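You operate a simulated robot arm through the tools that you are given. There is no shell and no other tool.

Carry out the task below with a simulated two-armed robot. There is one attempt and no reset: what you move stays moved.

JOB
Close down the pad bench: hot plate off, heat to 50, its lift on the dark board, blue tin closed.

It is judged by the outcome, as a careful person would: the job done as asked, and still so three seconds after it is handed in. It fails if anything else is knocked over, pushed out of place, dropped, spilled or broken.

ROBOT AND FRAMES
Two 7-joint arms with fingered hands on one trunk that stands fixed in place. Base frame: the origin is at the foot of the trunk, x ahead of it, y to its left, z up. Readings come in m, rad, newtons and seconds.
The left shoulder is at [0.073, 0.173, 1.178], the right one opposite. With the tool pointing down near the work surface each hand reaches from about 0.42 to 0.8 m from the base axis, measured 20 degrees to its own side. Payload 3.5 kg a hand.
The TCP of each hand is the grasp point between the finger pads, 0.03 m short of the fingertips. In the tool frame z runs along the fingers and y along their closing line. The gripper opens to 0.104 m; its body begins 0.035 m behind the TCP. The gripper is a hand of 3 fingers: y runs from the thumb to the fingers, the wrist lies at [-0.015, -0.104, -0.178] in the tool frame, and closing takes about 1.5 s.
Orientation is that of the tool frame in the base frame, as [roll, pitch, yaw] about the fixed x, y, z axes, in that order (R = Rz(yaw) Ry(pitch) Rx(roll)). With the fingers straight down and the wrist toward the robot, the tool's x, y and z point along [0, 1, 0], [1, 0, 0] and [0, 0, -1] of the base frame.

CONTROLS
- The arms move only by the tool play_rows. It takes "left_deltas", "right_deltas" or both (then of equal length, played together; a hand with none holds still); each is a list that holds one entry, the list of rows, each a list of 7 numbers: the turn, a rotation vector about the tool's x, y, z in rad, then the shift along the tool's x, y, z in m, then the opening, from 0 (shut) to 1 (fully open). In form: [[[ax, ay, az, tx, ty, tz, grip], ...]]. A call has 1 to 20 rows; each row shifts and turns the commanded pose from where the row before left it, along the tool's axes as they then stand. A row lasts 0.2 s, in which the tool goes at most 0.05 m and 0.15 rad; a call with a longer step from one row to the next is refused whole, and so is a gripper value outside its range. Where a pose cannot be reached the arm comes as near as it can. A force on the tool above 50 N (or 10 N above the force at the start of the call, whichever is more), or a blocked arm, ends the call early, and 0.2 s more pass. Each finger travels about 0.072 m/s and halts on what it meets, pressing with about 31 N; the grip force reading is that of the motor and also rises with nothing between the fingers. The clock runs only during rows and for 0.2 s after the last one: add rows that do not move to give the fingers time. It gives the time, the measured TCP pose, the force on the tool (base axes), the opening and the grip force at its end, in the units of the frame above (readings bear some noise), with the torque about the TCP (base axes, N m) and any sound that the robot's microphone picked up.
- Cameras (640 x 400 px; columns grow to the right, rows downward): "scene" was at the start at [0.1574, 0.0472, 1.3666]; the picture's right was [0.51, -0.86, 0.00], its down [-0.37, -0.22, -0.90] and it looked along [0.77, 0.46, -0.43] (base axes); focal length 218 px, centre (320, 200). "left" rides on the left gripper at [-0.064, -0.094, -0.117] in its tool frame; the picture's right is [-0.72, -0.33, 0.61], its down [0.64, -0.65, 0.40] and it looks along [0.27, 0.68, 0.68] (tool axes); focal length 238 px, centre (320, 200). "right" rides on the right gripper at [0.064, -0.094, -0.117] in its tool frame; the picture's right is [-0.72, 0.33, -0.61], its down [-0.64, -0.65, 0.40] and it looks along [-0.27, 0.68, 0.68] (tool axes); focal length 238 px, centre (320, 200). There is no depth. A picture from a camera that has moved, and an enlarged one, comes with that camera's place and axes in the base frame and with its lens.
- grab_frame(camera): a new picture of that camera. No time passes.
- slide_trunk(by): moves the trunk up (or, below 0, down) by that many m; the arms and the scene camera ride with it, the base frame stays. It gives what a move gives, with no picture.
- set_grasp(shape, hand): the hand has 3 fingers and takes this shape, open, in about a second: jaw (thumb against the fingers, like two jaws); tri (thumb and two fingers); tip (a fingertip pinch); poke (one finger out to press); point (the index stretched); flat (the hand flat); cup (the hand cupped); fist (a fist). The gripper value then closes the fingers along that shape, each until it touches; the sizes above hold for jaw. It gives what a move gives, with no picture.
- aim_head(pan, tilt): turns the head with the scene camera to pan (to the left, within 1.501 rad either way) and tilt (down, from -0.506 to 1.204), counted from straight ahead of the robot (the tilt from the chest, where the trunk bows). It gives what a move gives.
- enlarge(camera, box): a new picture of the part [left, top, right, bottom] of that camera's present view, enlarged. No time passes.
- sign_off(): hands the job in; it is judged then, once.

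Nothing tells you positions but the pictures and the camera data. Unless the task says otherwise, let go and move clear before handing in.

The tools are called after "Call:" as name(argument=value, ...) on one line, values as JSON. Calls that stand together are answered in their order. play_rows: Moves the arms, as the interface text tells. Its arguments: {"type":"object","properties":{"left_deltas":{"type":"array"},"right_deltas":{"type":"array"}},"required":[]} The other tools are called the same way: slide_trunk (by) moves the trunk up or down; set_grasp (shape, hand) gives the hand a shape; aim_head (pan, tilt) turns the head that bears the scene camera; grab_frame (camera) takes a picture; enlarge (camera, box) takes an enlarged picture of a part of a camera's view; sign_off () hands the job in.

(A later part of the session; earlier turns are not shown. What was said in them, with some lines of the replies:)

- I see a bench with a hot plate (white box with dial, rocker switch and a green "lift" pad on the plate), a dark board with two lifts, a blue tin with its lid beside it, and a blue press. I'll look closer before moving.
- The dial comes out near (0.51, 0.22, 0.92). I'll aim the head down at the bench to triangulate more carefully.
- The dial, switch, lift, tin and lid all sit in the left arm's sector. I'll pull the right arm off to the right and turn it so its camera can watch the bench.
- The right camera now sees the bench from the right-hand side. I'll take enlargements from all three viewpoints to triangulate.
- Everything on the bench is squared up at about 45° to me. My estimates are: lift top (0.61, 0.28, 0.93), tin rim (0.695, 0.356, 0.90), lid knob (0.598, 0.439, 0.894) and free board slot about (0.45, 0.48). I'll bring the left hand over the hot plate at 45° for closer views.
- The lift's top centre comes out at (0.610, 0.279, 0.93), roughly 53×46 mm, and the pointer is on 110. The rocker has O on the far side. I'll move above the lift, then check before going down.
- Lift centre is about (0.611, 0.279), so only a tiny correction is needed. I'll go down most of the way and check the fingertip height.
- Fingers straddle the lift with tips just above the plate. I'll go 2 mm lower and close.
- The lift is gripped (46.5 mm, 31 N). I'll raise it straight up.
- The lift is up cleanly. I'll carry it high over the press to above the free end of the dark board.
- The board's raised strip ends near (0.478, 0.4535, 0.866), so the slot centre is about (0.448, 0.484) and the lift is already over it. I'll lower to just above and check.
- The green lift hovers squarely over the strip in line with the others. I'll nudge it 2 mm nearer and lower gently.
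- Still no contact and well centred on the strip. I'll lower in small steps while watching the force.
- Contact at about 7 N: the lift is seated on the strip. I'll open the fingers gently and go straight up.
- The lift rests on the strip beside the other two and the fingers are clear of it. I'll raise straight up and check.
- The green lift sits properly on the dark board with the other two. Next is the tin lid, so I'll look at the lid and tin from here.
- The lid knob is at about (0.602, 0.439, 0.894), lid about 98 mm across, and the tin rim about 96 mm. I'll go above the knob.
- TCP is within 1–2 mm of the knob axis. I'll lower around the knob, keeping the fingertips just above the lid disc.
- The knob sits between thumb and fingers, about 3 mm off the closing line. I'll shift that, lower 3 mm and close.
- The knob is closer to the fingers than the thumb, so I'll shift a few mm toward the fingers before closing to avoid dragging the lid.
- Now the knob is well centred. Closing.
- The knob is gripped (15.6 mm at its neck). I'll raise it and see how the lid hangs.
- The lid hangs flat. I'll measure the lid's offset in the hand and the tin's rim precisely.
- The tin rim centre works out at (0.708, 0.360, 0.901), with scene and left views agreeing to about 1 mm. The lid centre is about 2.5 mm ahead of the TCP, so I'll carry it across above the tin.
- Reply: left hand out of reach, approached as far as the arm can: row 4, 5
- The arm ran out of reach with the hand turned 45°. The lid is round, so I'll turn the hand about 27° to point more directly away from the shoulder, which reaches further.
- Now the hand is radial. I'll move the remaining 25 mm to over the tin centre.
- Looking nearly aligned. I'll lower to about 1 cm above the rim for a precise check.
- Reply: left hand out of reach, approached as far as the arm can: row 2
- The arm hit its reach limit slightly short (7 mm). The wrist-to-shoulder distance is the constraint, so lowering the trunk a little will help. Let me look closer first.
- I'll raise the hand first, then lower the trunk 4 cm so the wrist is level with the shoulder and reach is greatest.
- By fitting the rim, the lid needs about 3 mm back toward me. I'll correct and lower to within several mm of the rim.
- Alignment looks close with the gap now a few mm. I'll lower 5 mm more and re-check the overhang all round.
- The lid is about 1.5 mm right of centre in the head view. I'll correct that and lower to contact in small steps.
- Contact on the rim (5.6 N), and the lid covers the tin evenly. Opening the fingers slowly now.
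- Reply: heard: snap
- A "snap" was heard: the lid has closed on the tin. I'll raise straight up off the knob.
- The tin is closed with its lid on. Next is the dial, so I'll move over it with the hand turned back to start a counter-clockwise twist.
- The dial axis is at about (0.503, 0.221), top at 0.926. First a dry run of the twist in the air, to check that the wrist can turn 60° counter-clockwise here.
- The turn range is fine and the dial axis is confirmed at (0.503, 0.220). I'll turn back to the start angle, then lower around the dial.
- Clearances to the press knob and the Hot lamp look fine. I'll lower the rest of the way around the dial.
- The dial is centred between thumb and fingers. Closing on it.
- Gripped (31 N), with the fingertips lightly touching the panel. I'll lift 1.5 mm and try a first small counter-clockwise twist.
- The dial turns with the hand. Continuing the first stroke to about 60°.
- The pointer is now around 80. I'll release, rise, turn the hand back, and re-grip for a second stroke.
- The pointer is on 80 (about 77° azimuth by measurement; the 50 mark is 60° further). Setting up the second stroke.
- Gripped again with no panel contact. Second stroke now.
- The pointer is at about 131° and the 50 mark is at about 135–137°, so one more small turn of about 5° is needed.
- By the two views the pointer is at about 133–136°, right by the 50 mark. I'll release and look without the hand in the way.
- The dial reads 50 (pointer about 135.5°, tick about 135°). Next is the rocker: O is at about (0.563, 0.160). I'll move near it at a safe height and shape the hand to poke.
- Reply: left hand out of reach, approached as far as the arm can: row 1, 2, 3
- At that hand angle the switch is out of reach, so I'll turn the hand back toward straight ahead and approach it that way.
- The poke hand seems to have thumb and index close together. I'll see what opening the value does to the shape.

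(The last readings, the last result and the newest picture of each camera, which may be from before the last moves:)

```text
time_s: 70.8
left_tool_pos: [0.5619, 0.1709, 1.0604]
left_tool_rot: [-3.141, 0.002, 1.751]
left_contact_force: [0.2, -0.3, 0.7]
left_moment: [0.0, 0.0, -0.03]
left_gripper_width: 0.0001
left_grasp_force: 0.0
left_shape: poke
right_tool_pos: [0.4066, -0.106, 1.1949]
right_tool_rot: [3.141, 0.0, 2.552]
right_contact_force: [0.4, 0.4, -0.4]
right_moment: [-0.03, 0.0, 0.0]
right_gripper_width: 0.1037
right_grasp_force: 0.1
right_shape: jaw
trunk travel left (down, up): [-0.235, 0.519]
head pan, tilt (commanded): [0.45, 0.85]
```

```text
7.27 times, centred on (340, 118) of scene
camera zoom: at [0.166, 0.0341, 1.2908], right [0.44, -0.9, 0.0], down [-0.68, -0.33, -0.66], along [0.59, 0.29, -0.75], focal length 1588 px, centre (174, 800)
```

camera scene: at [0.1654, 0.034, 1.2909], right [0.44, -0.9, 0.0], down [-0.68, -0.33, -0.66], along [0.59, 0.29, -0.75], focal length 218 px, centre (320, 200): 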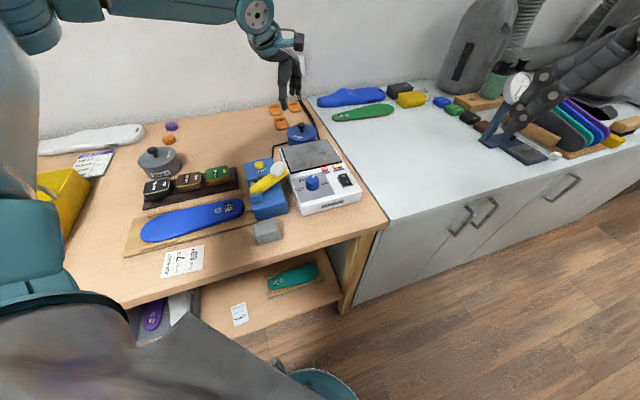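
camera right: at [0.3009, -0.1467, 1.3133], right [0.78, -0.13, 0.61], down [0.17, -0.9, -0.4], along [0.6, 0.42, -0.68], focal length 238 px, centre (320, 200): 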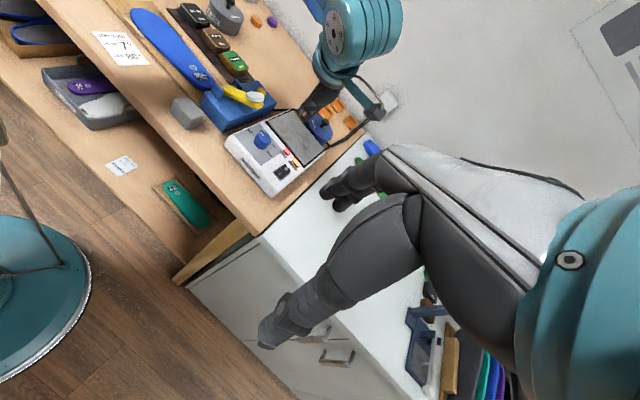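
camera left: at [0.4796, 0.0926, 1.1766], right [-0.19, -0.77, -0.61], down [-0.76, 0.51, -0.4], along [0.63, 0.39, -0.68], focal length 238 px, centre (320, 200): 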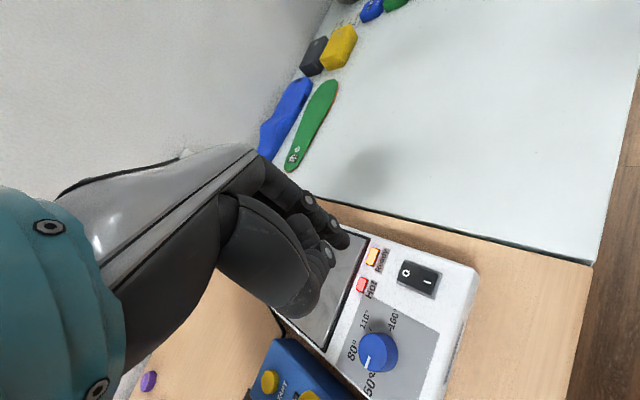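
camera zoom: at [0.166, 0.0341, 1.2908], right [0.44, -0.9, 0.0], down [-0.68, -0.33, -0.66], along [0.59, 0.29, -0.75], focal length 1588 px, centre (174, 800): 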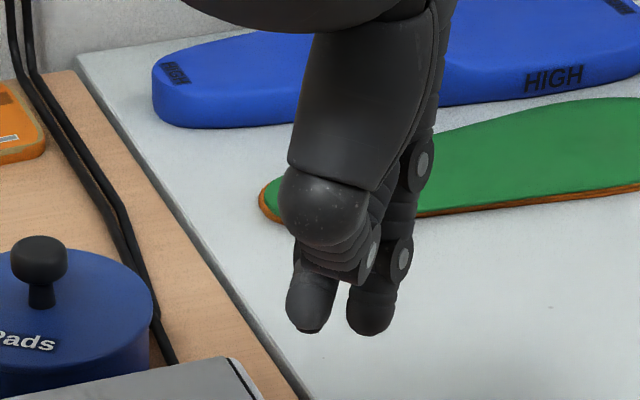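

Call:
set_grasp(hand="left", shape="point")

Call:
enlarge(camera="left", box=[230, 140, 410, 320])

Call:
enlarge(camera="right", box=[310, 60, 400, 150])

Call:
enlarge(camera="scene", box=[305, 60, 375, 145])

```text
time_s: 71.7
left_tool_pos: [0.5622, 0.1722, 1.0593]
left_tool_rot: [-3.141, 0.001, 1.75]
left_contact_force: [0.1, 1.6, 0.7]
left_moment: [0.0, -0.01, -0.01]
left_gripper_width: 0.0001
left_grasp_force: 0.1
left_shape: point
right_tool_pos: [0.4052, -0.1054, 1.1947]
right_tool_rot: [-3.141, 0.0, 2.552]
right_contact_force: [0.3, -0.4, 0.9]
right_moment: [0.02, 0.0, -0.02]
right_gripper_width: 0.1036
right_grasp_force: 0.0
right_shape: jaw
trunk travel left (down, up): [-0.235, 0.519]
head pan, tilt (commanded): [0.45, 0.85]
```

```text
2.22 times, centred on (320, 230) of left
camera zoom: at [0.4795, 0.0926, 1.1766], right [-0.19, -0.77, -0.61], down [-0.76, 0.51, -0.4], along [0.62, 0.39, -0.68], focal length 530 px, centre (320, 133)
```

zoom: 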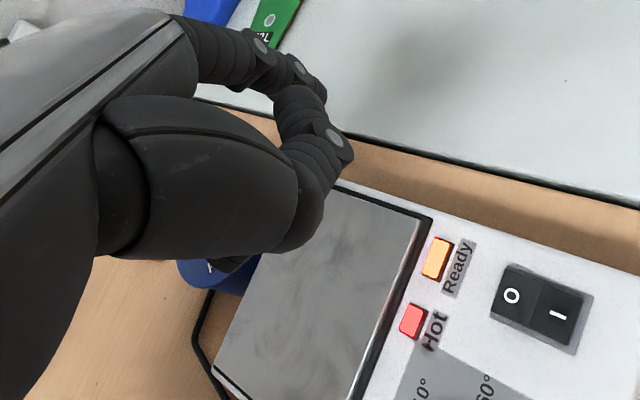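

```text
4.44 times, centred on (355, 105) of right
camera zoom: at [0.3009, -0.1467, 1.3133], right [0.78, -0.13, 0.61], down [0.17, -0.9, -0.4], along [0.6, 0.42, -0.68], focal length 1059 px, centre (164, 622)
```

zoom: 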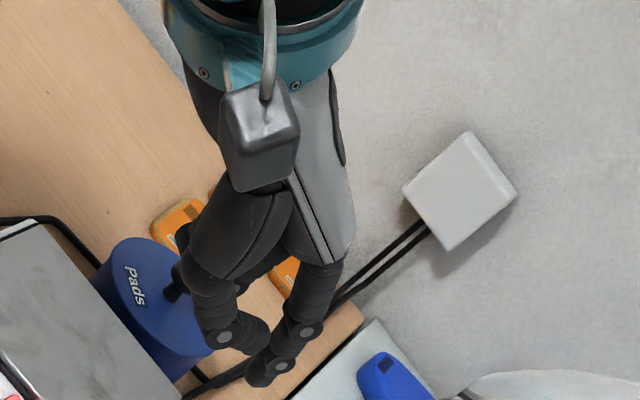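

```text
4.71 times, centred on (340, 102) of scene
camera zoom: at [0.166, 0.0341, 1.2908], right [0.44, -0.9, 0.0], down [-0.68, -0.33, -0.66], along [0.59, 0.29, -0.75], focal length 1028 px, centre (226, 659)
```

zoom: 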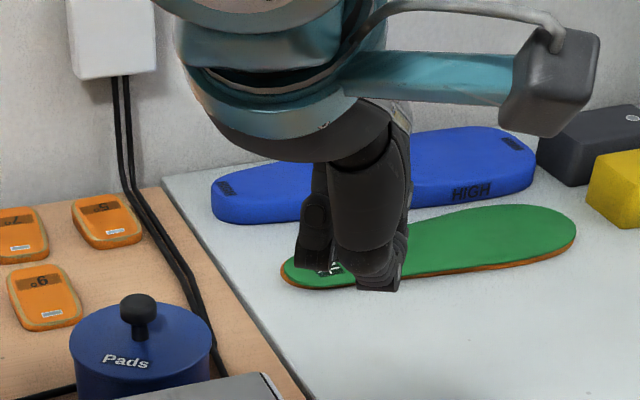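

"Point" hides the finger; "poke" gives an index tip at about (-8, -1, 29) mm in the tool frame with the thumb beside it, clear of the rocker. I'll go back to poke and lower toward the O end.

Call:
set_grasp(hand="left", shape="poke")

Call:
play_rows(left_deltas=[[[0, 0, 0, 0, 0, 0.02, 0], [0, 0, 0, 0, 0, 0.02, 0], [0, 0, 0, 0, 0, 0.02, 0], [0, 0, 0, 0, 0, 0.02, 0], [0, 0, 0, 0, 0, 0.015, 0], [0, 0, 0, 0, 0, 0, 0]]])

Call:
enlarge(camera="left", box=[250, 160, 410, 300])

Call:
enlarge(camera="right", box=[270, 110, 340, 180])

Call:
enlarge(camera="scene", box=[315, 130, 365, 190])

```text
time_s: 72.6
left_tool_pos: [0.5618, 0.1716, 1.0606]
left_tool_rot: [-3.141, 0.001, 1.751]
left_contact_force: [0.2, 0.7, 0.2]
left_moment: [-0.03, 0.0, -0.02]
left_gripper_width: 0.0
left_grasp_force: 0.1
left_shape: poke
right_tool_pos: [0.4061, -0.1063, 1.1952]
right_tool_rot: [3.14, -0.002, 2.551]
right_contact_force: [-0.5, 0.4, 0.8]
right_moment: [-0.06, -0.02, 0.03]
right_gripper_width: 0.1038
right_grasp_force: 0.1
right_shape: jaw
trunk travel left (down, up): [-0.235, 0.519]
head pan, tilt (commanded): [0.45, 0.85]
```

```text
time_s: 74.0
left_tool_pos: [0.563, 0.1719, 0.9665]
left_tool_rot: [3.142, 0.0, 1.747]
left_contact_force: [-0.4, -0.3, 0.1]
left_moment: [-0.01, 0.0, -0.01]
left_gripper_width: 0.0
left_grasp_force: 0.0
left_shape: poke
right_tool_pos: [0.4063, -0.1055, 1.1956]
right_tool_rot: [3.14, 0.0, 2.553]
right_contact_force: [-0.7, -0.4, 0.1]
right_moment: [0.01, 0.01, 0.02]
right_gripper_width: 0.1038
right_grasp_force: 0.1
right_shape: jaw
trunk travel left (down, up): [-0.235, 0.519]
head pan, tilt (commanded): [0.45, 0.85]
```

```text
2.86 times, centred on (330, 230) of left
camera zoom: at [0.482, 0.0927, 1.0828], right [-0.19, -0.77, -0.61], down [-0.76, 0.51, -0.4], along [0.63, 0.39, -0.68], focal length 681 px, centre (291, 114)
```

zoom: 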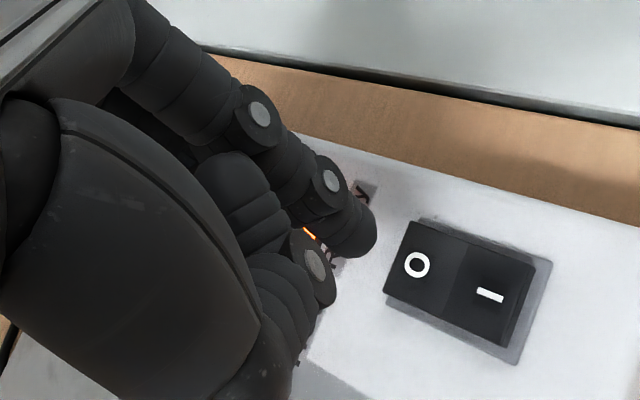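

```text
5.71 times, centred on (305, 145) of right
camera zoom: at [0.3008, -0.1467, 1.3133], right [0.78, -0.13, 0.61], down [0.17, -0.9, -0.4], along [0.6, 0.42, -0.68], focal length 1362 px, centre (406, 514)
```

zoom: 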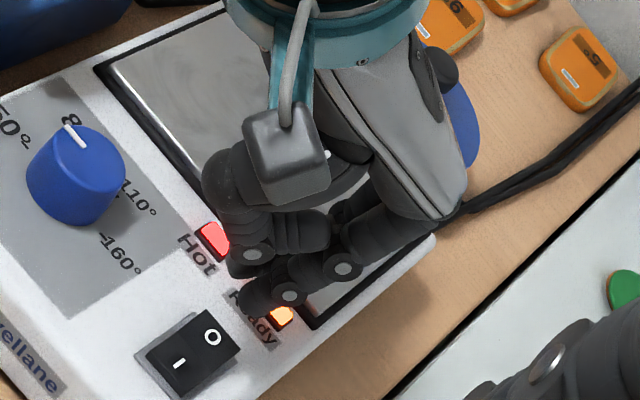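

```text
6.67 times, centred on (340, 160) of scene
camera zoom: at [0.1659, 0.034, 1.2908], right [0.44, -0.9, 0.0], down [-0.68, -0.33, -0.66], along [0.59, 0.29, -0.75], focal length 1456 px, centre (187, 467)
```

zoom: 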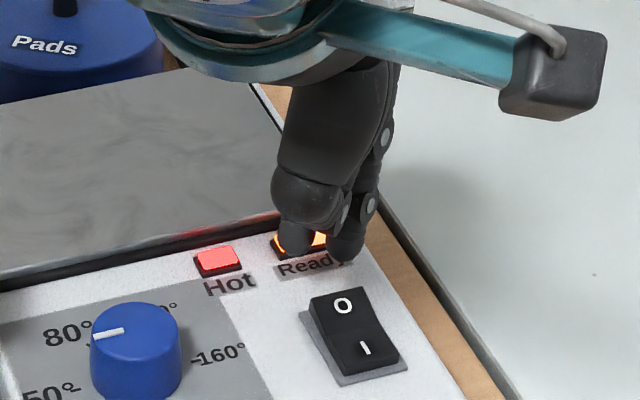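

The index tip is poised just above the O end, and O is the raised side (the switch is on). I'll press down in small steps while watching force and sound.

Call:
play_rows(left_deltas=[[[0, 0, 0, 0, 0, 0.006, 0], [0, 0, 0, 0, 0, 0.006, 0], [0, 0, 0, 0, 0, 0.004, 0], [0, 0, 0, 0, 0, 0, 0]]])

Call:
enlarge(camera="left", box=[280, 180, 400, 280])

Call:
enlarge(camera="scene", box=[320, 145, 360, 190])

Call:
enlarge(camera="right", box=[270, 130, 320, 180])

```text
time_s: 75.0
left_tool_pos: [0.5625, 0.172, 0.9491]
left_tool_rot: [-3.141, 0.0, 1.749]
left_contact_force: [-0.1, -0.3, -0.2]
left_moment: [0.04, 0.01, -0.02]
left_gripper_width: 0.0
left_grasp_force: 0.1
left_shape: poke
right_tool_pos: [0.407, -0.1042, 1.1961]
right_tool_rot: [-3.141, -0.001, 2.551]
right_contact_force: [0.8, -0.5, 0.8]
right_moment: [0.06, -0.04, -0.02]
right_gripper_width: 0.1034
right_grasp_force: 0.1
right_shape: jaw
trunk travel left (down, up): [-0.235, 0.519]
head pan, tilt (commanded): [0.45, 0.85]
```

```text
4.00 times, centred on (340, 230) of left
camera zoom: at [0.4803, 0.0933, 1.0669], right [-0.19, -0.77, -0.61], down [-0.76, 0.51, -0.4], along [0.62, 0.39, -0.68], focal length 953 px, centre (240, 80)
```

zoom: 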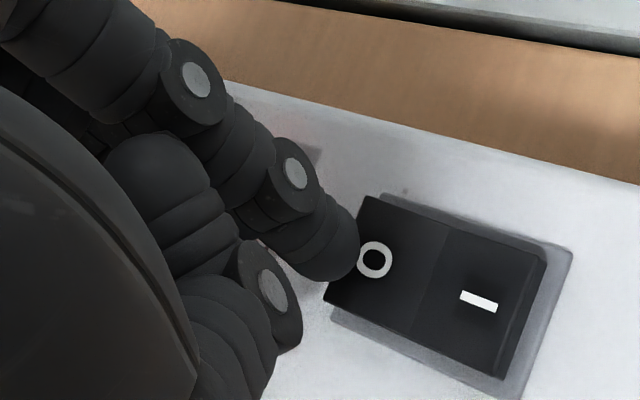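

```text
8.89 times, centred on (340, 168) of scene
camera zoom: at [0.166, 0.0341, 1.2908], right [0.44, -0.9, 0.0], down [-0.68, -0.33, -0.66], along [0.59, 0.29, -0.75], focal length 1941 px, centre (142, 489)
```

zoom: 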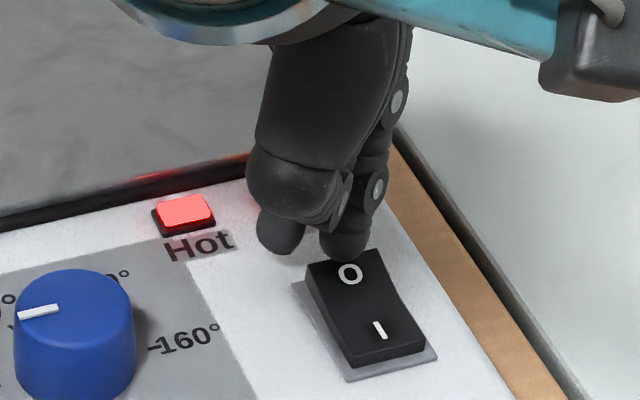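

```text
8.00 times, centred on (295, 155) of right
camera zoom: at [0.3009, -0.1467, 1.3133], right [0.78, -0.13, 0.61], down [0.17, -0.9, -0.4], along [0.6, 0.42, -0.68], focal length 1907 px, centre (520, 560)
```

zoom: 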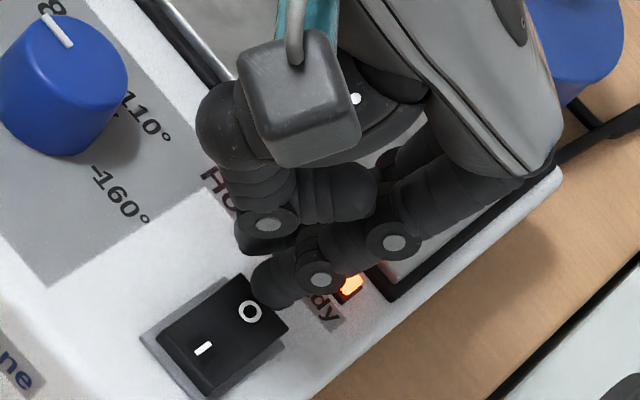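

Call:
play_rows(left_deltas=[[[0, 0, 0, 0.001, 0.002, 0.002, 0], [0, 0, 0, 0, 0, 0.003, 0], [0, 0, 0, 0, 0, 0.002, 0]]])

Call:
enlarge(camera="left", box=[280, 180, 400, 280])

Call:
enlarge(camera="scene", box=[320, 145, 360, 190])

```text
time_s: 75.8
left_tool_pos: [0.5653, 0.1732, 0.9433]
left_tool_rot: [3.141, 0.0, 1.751]
left_contact_force: [-0.2, 1.5, 2.8]
left_moment: [-0.05, -0.02, -0.03]
left_gripper_width: 0.0001
left_grasp_force: 0.0
left_shape: poke
right_tool_pos: [0.4061, -0.1051, 1.1946]
right_tool_rot: [3.141, -0.002, 2.552]
right_contact_force: [0.5, 0.9, -0.7]
right_moment: [-0.02, 0.04, -0.01]
right_gripper_width: 0.1033
right_grasp_force: 0.1
right_shape: jaw
trunk travel left (down, up): [-0.235, 0.519]
head pan, tilt (commanded): [0.45, 0.85]
```

```text
4.00 times, centred on (340, 230) of left
camera zoom: at [0.4827, 0.0945, 1.0604], right [-0.19, -0.77, -0.61], down [-0.76, 0.51, -0.41], along [0.63, 0.39, -0.68], focal length 953 px, centre (240, 80)
```

zoom: 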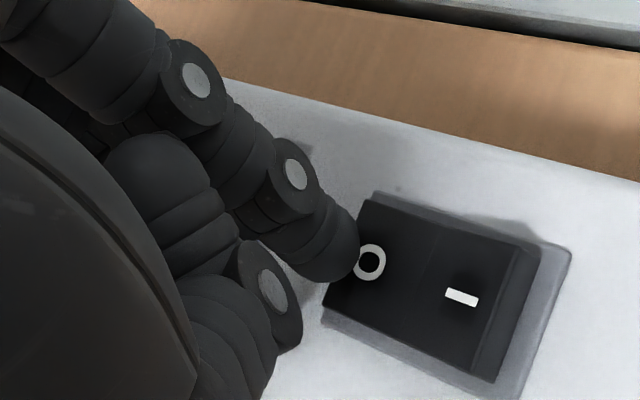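

```text
8.89 times, centred on (340, 168) of scene
camera zoom: at [0.1656, 0.0341, 1.2909], right [0.44, -0.9, 0.0], down [-0.68, -0.33, -0.66], along [0.59, 0.29, -0.75], focal length 1941 px, centre (142, 489)
```

zoom: 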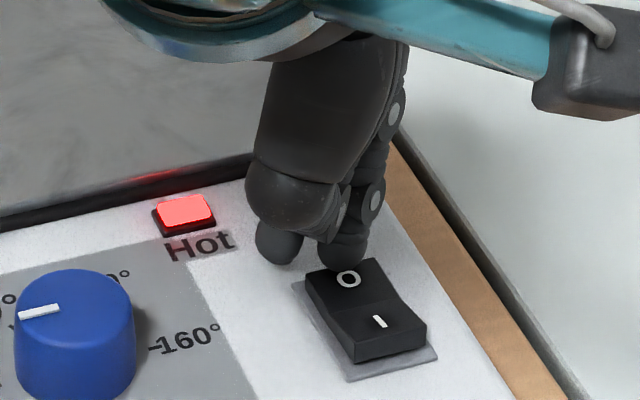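

The rocker is tilting: the O end is going down and I is coming up. I'll press a little further to make sure it latches.

Call:
play_rows(left_deltas=[[[0, 0, 0, 0, 0, 0.0015, 0], [0, 0, 0, 0, 0, 0.0015, 0], [0, 0, 0, 0, 0, 0, 0]]])

Call:
enlarge(camera="left", box=[280, 180, 400, 280])

Call:
enlarge(camera="scene", box=[320, 145, 360, 190])

Call:
enlarge(camera="right", box=[270, 130, 320, 180])

```text
time_s: 76.6
left_tool_pos: [0.5649, 0.1723, 0.943]
left_tool_rot: [3.133, 0.001, 1.751]
left_contact_force: [1.7, 4.8, 24.5]
left_moment: [-0.14, -0.14, 0.06]
left_gripper_width: 0.0
left_grasp_force: 0.1
left_shape: poke
right_tool_pos: [0.4036, -0.1052, 1.1956]
right_tool_rot: [3.141, 0.001, 2.553]
right_contact_force: [0.1, 0.2, 0.3]
right_moment: [0.02, 0.0, -0.02]
right_gripper_width: 0.1033
right_grasp_force: 0.1
right_shape: jaw
trunk travel left (down, up): [-0.235, 0.519]
head pan, tilt (commanded): [0.45, 0.85]
```

```text
4.00 times, centred on (340, 230) of left
camera zoom: at [0.4816, 0.0946, 1.0597], right [-0.19, -0.77, -0.61], down [-0.75, 0.51, -0.41], along [0.63, 0.39, -0.67], focal length 953 px, centre (240, 80)
```

zoom: 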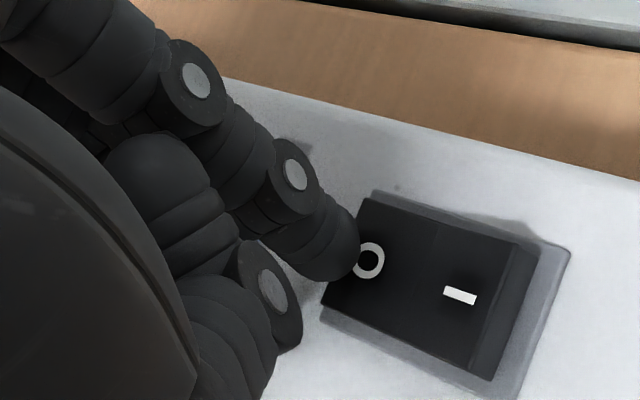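

```text
8.89 times, centred on (340, 168) of scene
camera zoom: at [0.164, 0.034, 1.2913], right [0.44, -0.9, 0.0], down [-0.68, -0.33, -0.66], along [0.6, 0.29, -0.75], focal length 1941 px, centre (142, 489)
```

zoom: 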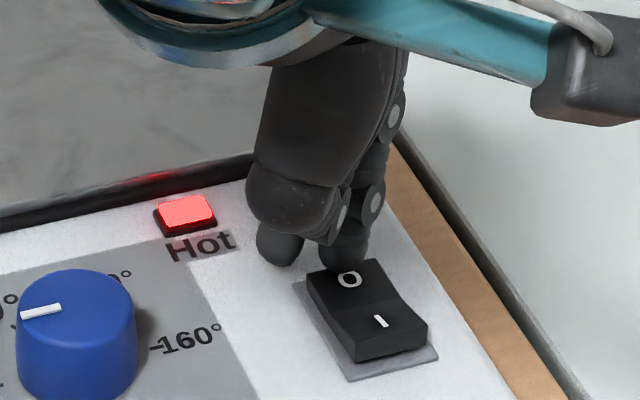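

```text
8.00 times, centred on (295, 155) of right
camera zoom: at [0.2989, -0.1467, 1.3141], right [0.78, -0.13, 0.61], down [0.17, -0.9, -0.4], along [0.6, 0.42, -0.68], focal length 1907 px, centre (520, 560)
```

zoom: 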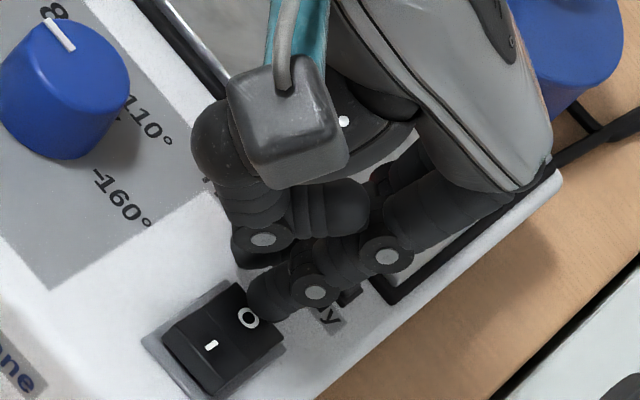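

It bottomed out (24 N), the I end stands up and the Ready lamp went dark. I'll lift off and check it stays.

Call:
play_rows(left_deltas=[[[0, 0, 0, 0, 0, -0.005, 0], [0, 0, 0, 0, 0, -0.015, 0], [0, 0, 0, 0, 0, -0.03, 0], [0, 0, 0, 0, 0, -0.04, 0], [0, 0, 0, 0, 0, -0.03, 0], [0, 0, 0, 0, 0, 0, 0]]])

Call:
enlarge(camera="scene", box=[280, 140, 370, 220])

Call:
enlarge(camera="right", box=[220, 90, 330, 200])

Call:
enlarge(camera="left", box=[320, 220, 480, 380])

```text
time_s: 78.0
left_tool_pos: [0.5649, 0.1739, 1.0584]
left_tool_rot: [3.141, 0.001, 1.748]
left_contact_force: [0.2, 0.0, 0.6]
left_moment: [0.01, 0.01, 0.02]
left_gripper_width: 0.0
left_grasp_force: 0.1
left_shape: poke
right_tool_pos: [0.4077, -0.1045, 1.195]
right_tool_rot: [-3.14, 0.001, 2.551]
right_contact_force: [0.3, -0.1, -0.2]
right_moment: [0.0, -0.01, 0.01]
right_gripper_width: 0.1037
right_grasp_force: 0.0
right_shape: jaw
trunk travel left (down, up): [-0.235, 0.519]
head pan, tilt (commanded): [0.45, 0.85]
```

```text
5.00 times, centred on (325, 180) of scene
camera zoom: at [0.1661, 0.0341, 1.2907], right [0.44, -0.9, 0.0], down [-0.68, -0.33, -0.66], along [0.59, 0.29, -0.75], focal length 1092 px, centre (295, 300)
```

zoom: 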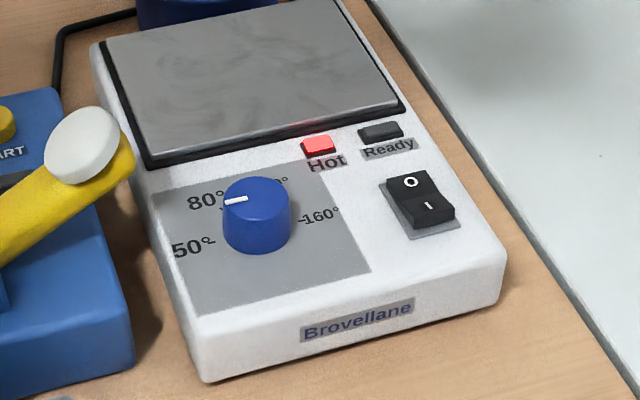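

```text
3.64 times, centred on (275, 145) of right
camera zoom: at [0.301, -0.1466, 1.3132], right [0.78, -0.13, 0.61], down [0.17, -0.9, -0.4], along [0.6, 0.42, -0.68], focal length 867 px, centre (484, 400)
```

zoom: 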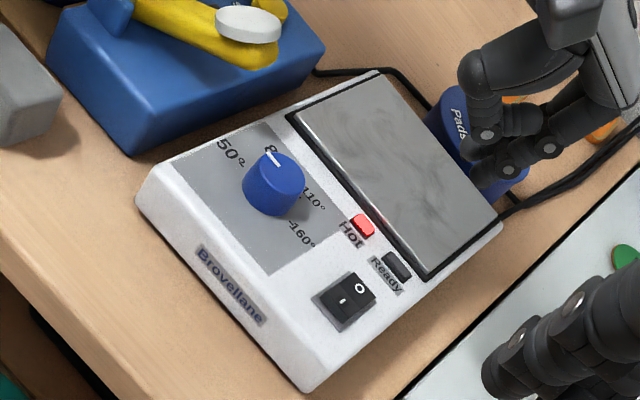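

```text
2.50 times, centred on (400, 300) of left
camera zoom: at [0.484, 0.0946, 1.1762], right [-0.19, -0.77, -0.61], down [-0.76, 0.51, -0.4], along [0.62, 0.39, -0.68], focal length 596 px, centre (120, -50)
```

zoom: 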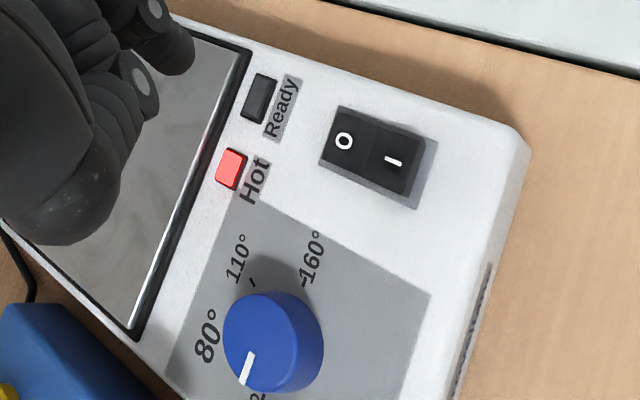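

The switch stays at O, the Ready lamp is out, and the dial reads 50. I'll retract the left hand clear and do a final inspection.

Call:
play_rows(left_deltas=[[[0, 0, 0, 0, 0, -0.03, 0], [0, 0, 0, 0, 0, -0.03, 0], [0, 0, 0, 0.02, -0.03, -0.02, 0], [0, 0, 0, 0.02, -0.03, -0.02, 0], [0, 0, 0, 0.03, -0.03, 0, 0], [0, 0, 0, 0.03, -0.03, 0, 0], [0, 0, 0, 0.03, -0.03, 0, 0], [0, 0, 0, 0, 0, 0, 0]]])

Call:
grab_frame(camera="scene")

Call:
enlarge(camera="scene", box=[240, 90, 380, 230])

Call:
enlarge(camera="right", box=[150, 0, 360, 200])

Call:
grab_frame(camera="left")

```text
time_s: 79.8
left_tool_pos: [0.3906, 0.2751, 1.156]
left_tool_rot: [-3.14, -0.002, 1.749]
left_contact_force: [0.0, 0.0, -0.1]
left_moment: [-0.02, 0.02, 0.0]
left_gripper_width: 0.0
left_grasp_force: 0.1
left_shape: poke
right_tool_pos: [0.4062, -0.1054, 1.1948]
right_tool_rot: [3.141, -0.001, 2.553]
right_contact_force: [-0.2, -0.2, 0.3]
right_moment: [-0.01, 0.02, 0.03]
right_gripper_width: 0.1035
right_grasp_force: 0.0
right_shape: jaw
trunk travel left (down, up): [-0.235, 0.519]
head pan, tilt (commanded): [0.45, 0.85]
```

```text
taken
camera scene: at [0.1663, 0.0338, 1.2907], right [0.44, -0.9, 0.0], down [-0.68, -0.33, -0.66], along [0.59, 0.29, -0.75], focal length 218 px, centre (320, 200)
```

scene: 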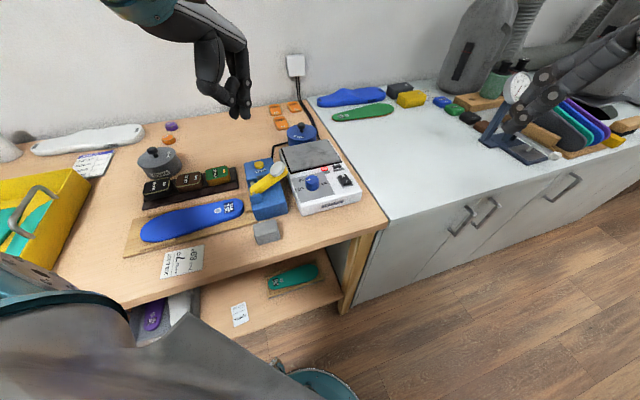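

```text
2.86 times, centred on (310, 160) of scene
camera zoom: at [0.1663, 0.0338, 1.2907], right [0.44, -0.9, 0.0], down [-0.68, -0.33, -0.66], along [0.59, 0.29, -0.75], focal length 624 px, centre (349, 314)
```

zoom: 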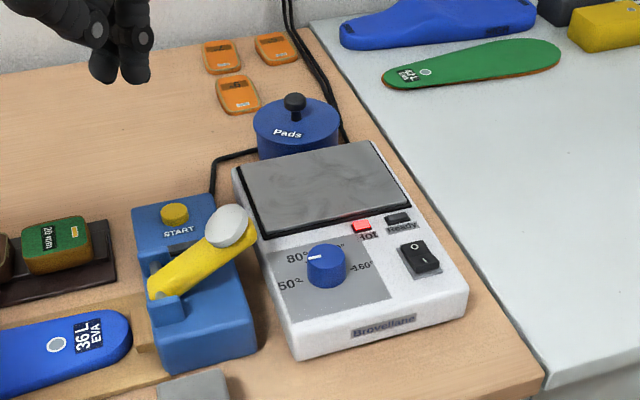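

```text
2.00 times, centred on (255, 100) of right
camera zoom: at [0.3012, -0.147, 1.3131], right [0.78, -0.13, 0.61], down [0.17, -0.9, -0.4], along [0.6, 0.42, -0.68], focal length 477 px, centre (450, 400)
```

zoom: 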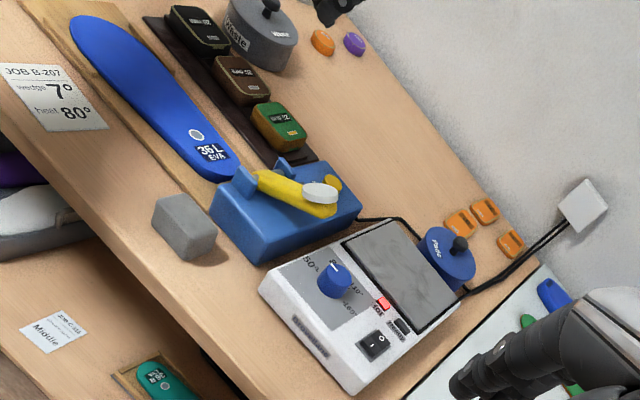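

```text
taken
camera left: at [0.3097, 0.1952, 1.2731], right [-0.19, -0.77, -0.61], down [-0.76, 0.51, -0.4], along [0.62, 0.39, -0.68], focal length 238 px, centre (320, 200)
```

left: 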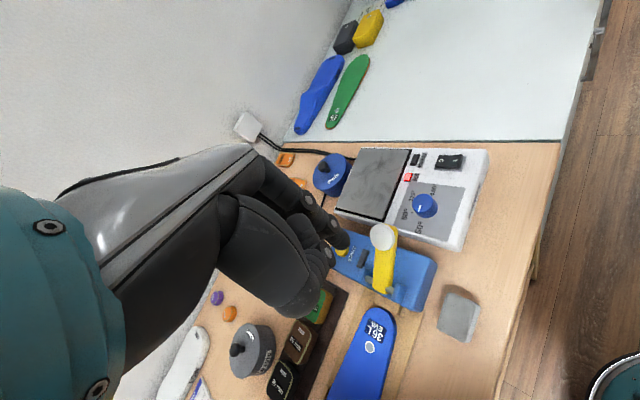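

Everything looks in place. One last close check of the dial, tin and lift.

Call:
enlarge(camera="left", box=[390, 150, 480, 240])

Call:
enlarge(camera="scene", box=[295, 165, 335, 200])

Call:
enlarge(camera="right", box=[240, 115, 300, 175])

Call:
enlarge(camera="scene", box=[130, 120, 330, 220])

```text
4.44 times, centred on (435, 195) of left
camera zoom: at [0.3097, 0.1952, 1.2731], right [-0.19, -0.77, -0.61], down [-0.76, 0.51, -0.4], along [0.62, 0.39, -0.68], focal length 1059 px, centre (-191, 222)
```

zoom: 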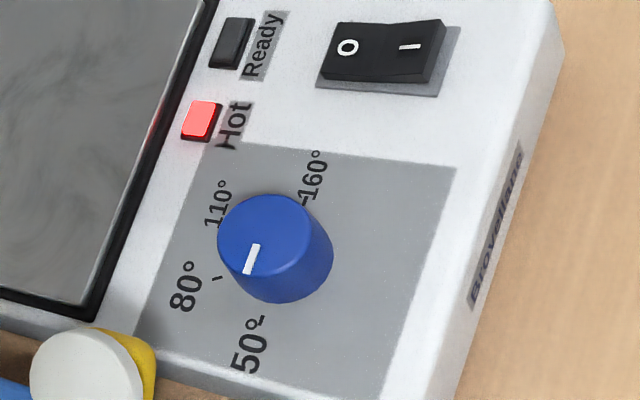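

```text
11.43 times, centred on (315, 182) of scene
camera zoom: at [0.1663, 0.0338, 1.2907], right [0.44, -0.9, 0.0], down [-0.68, -0.33, -0.66], along [0.59, 0.29, -0.75], focal length 2495 px, centre (377, 400)
```

zoom: 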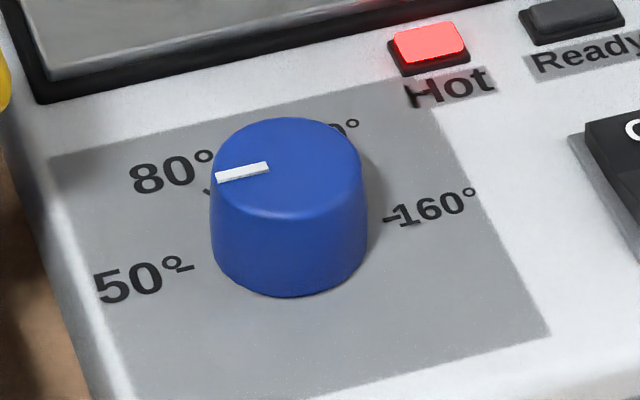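

```text
6.67 times, centred on (270, 145) of right
camera zoom: at [0.3012, -0.147, 1.3131], right [0.78, -0.13, 0.61], down [0.17, -0.9, -0.4], along [0.6, 0.42, -0.68], focal length 1589 px, centre (653, 567)
```

zoom: 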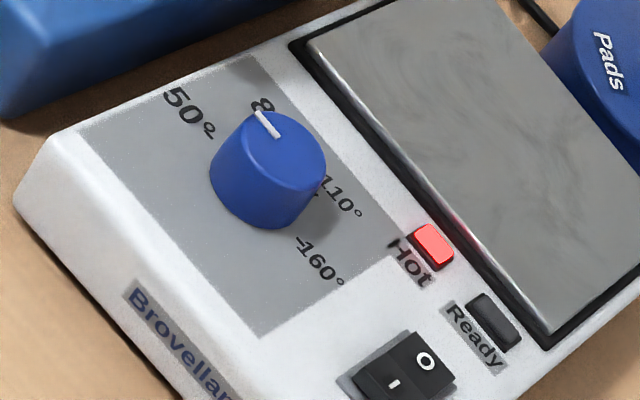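

```text
3.20 times, centred on (230, 170) of scene
camera zoom: at [0.1663, 0.0338, 1.2907], right [0.44, -0.9, 0.0], down [-0.68, -0.33, -0.66], along [0.59, 0.29, -0.75], focal length 699 px, centre (608, 296)
```

zoom: 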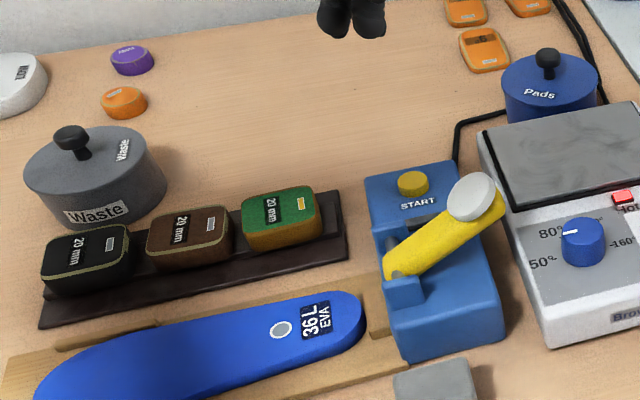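

Call:
sign_off()

```text
The job is handed in.
```

The pad bench is closed down and handed in; I checked each item in the camera views after moving clear.

- **Hot plate:** switched off. The rocker is pressed at O and the Ready lamp is out. The Hot lamp is still red, which I take to be the plate cooling down.
- **Heat:** the dial points at the 50 mark. I compared the pointer with the ticks, and it lines up to within about a degree of turn.
- **Lift:** the green 20 mm lift is on the dark board beside the brown and black ones.
- **Blue tin:** its lid is on; I heard it snap when I released it.

In the last pictures nothing else on the bench looked disturbed. Both hands are clear of the bench. The trunk is 4 cm lower than at the start; I lowered it to reach the tin and left it there.
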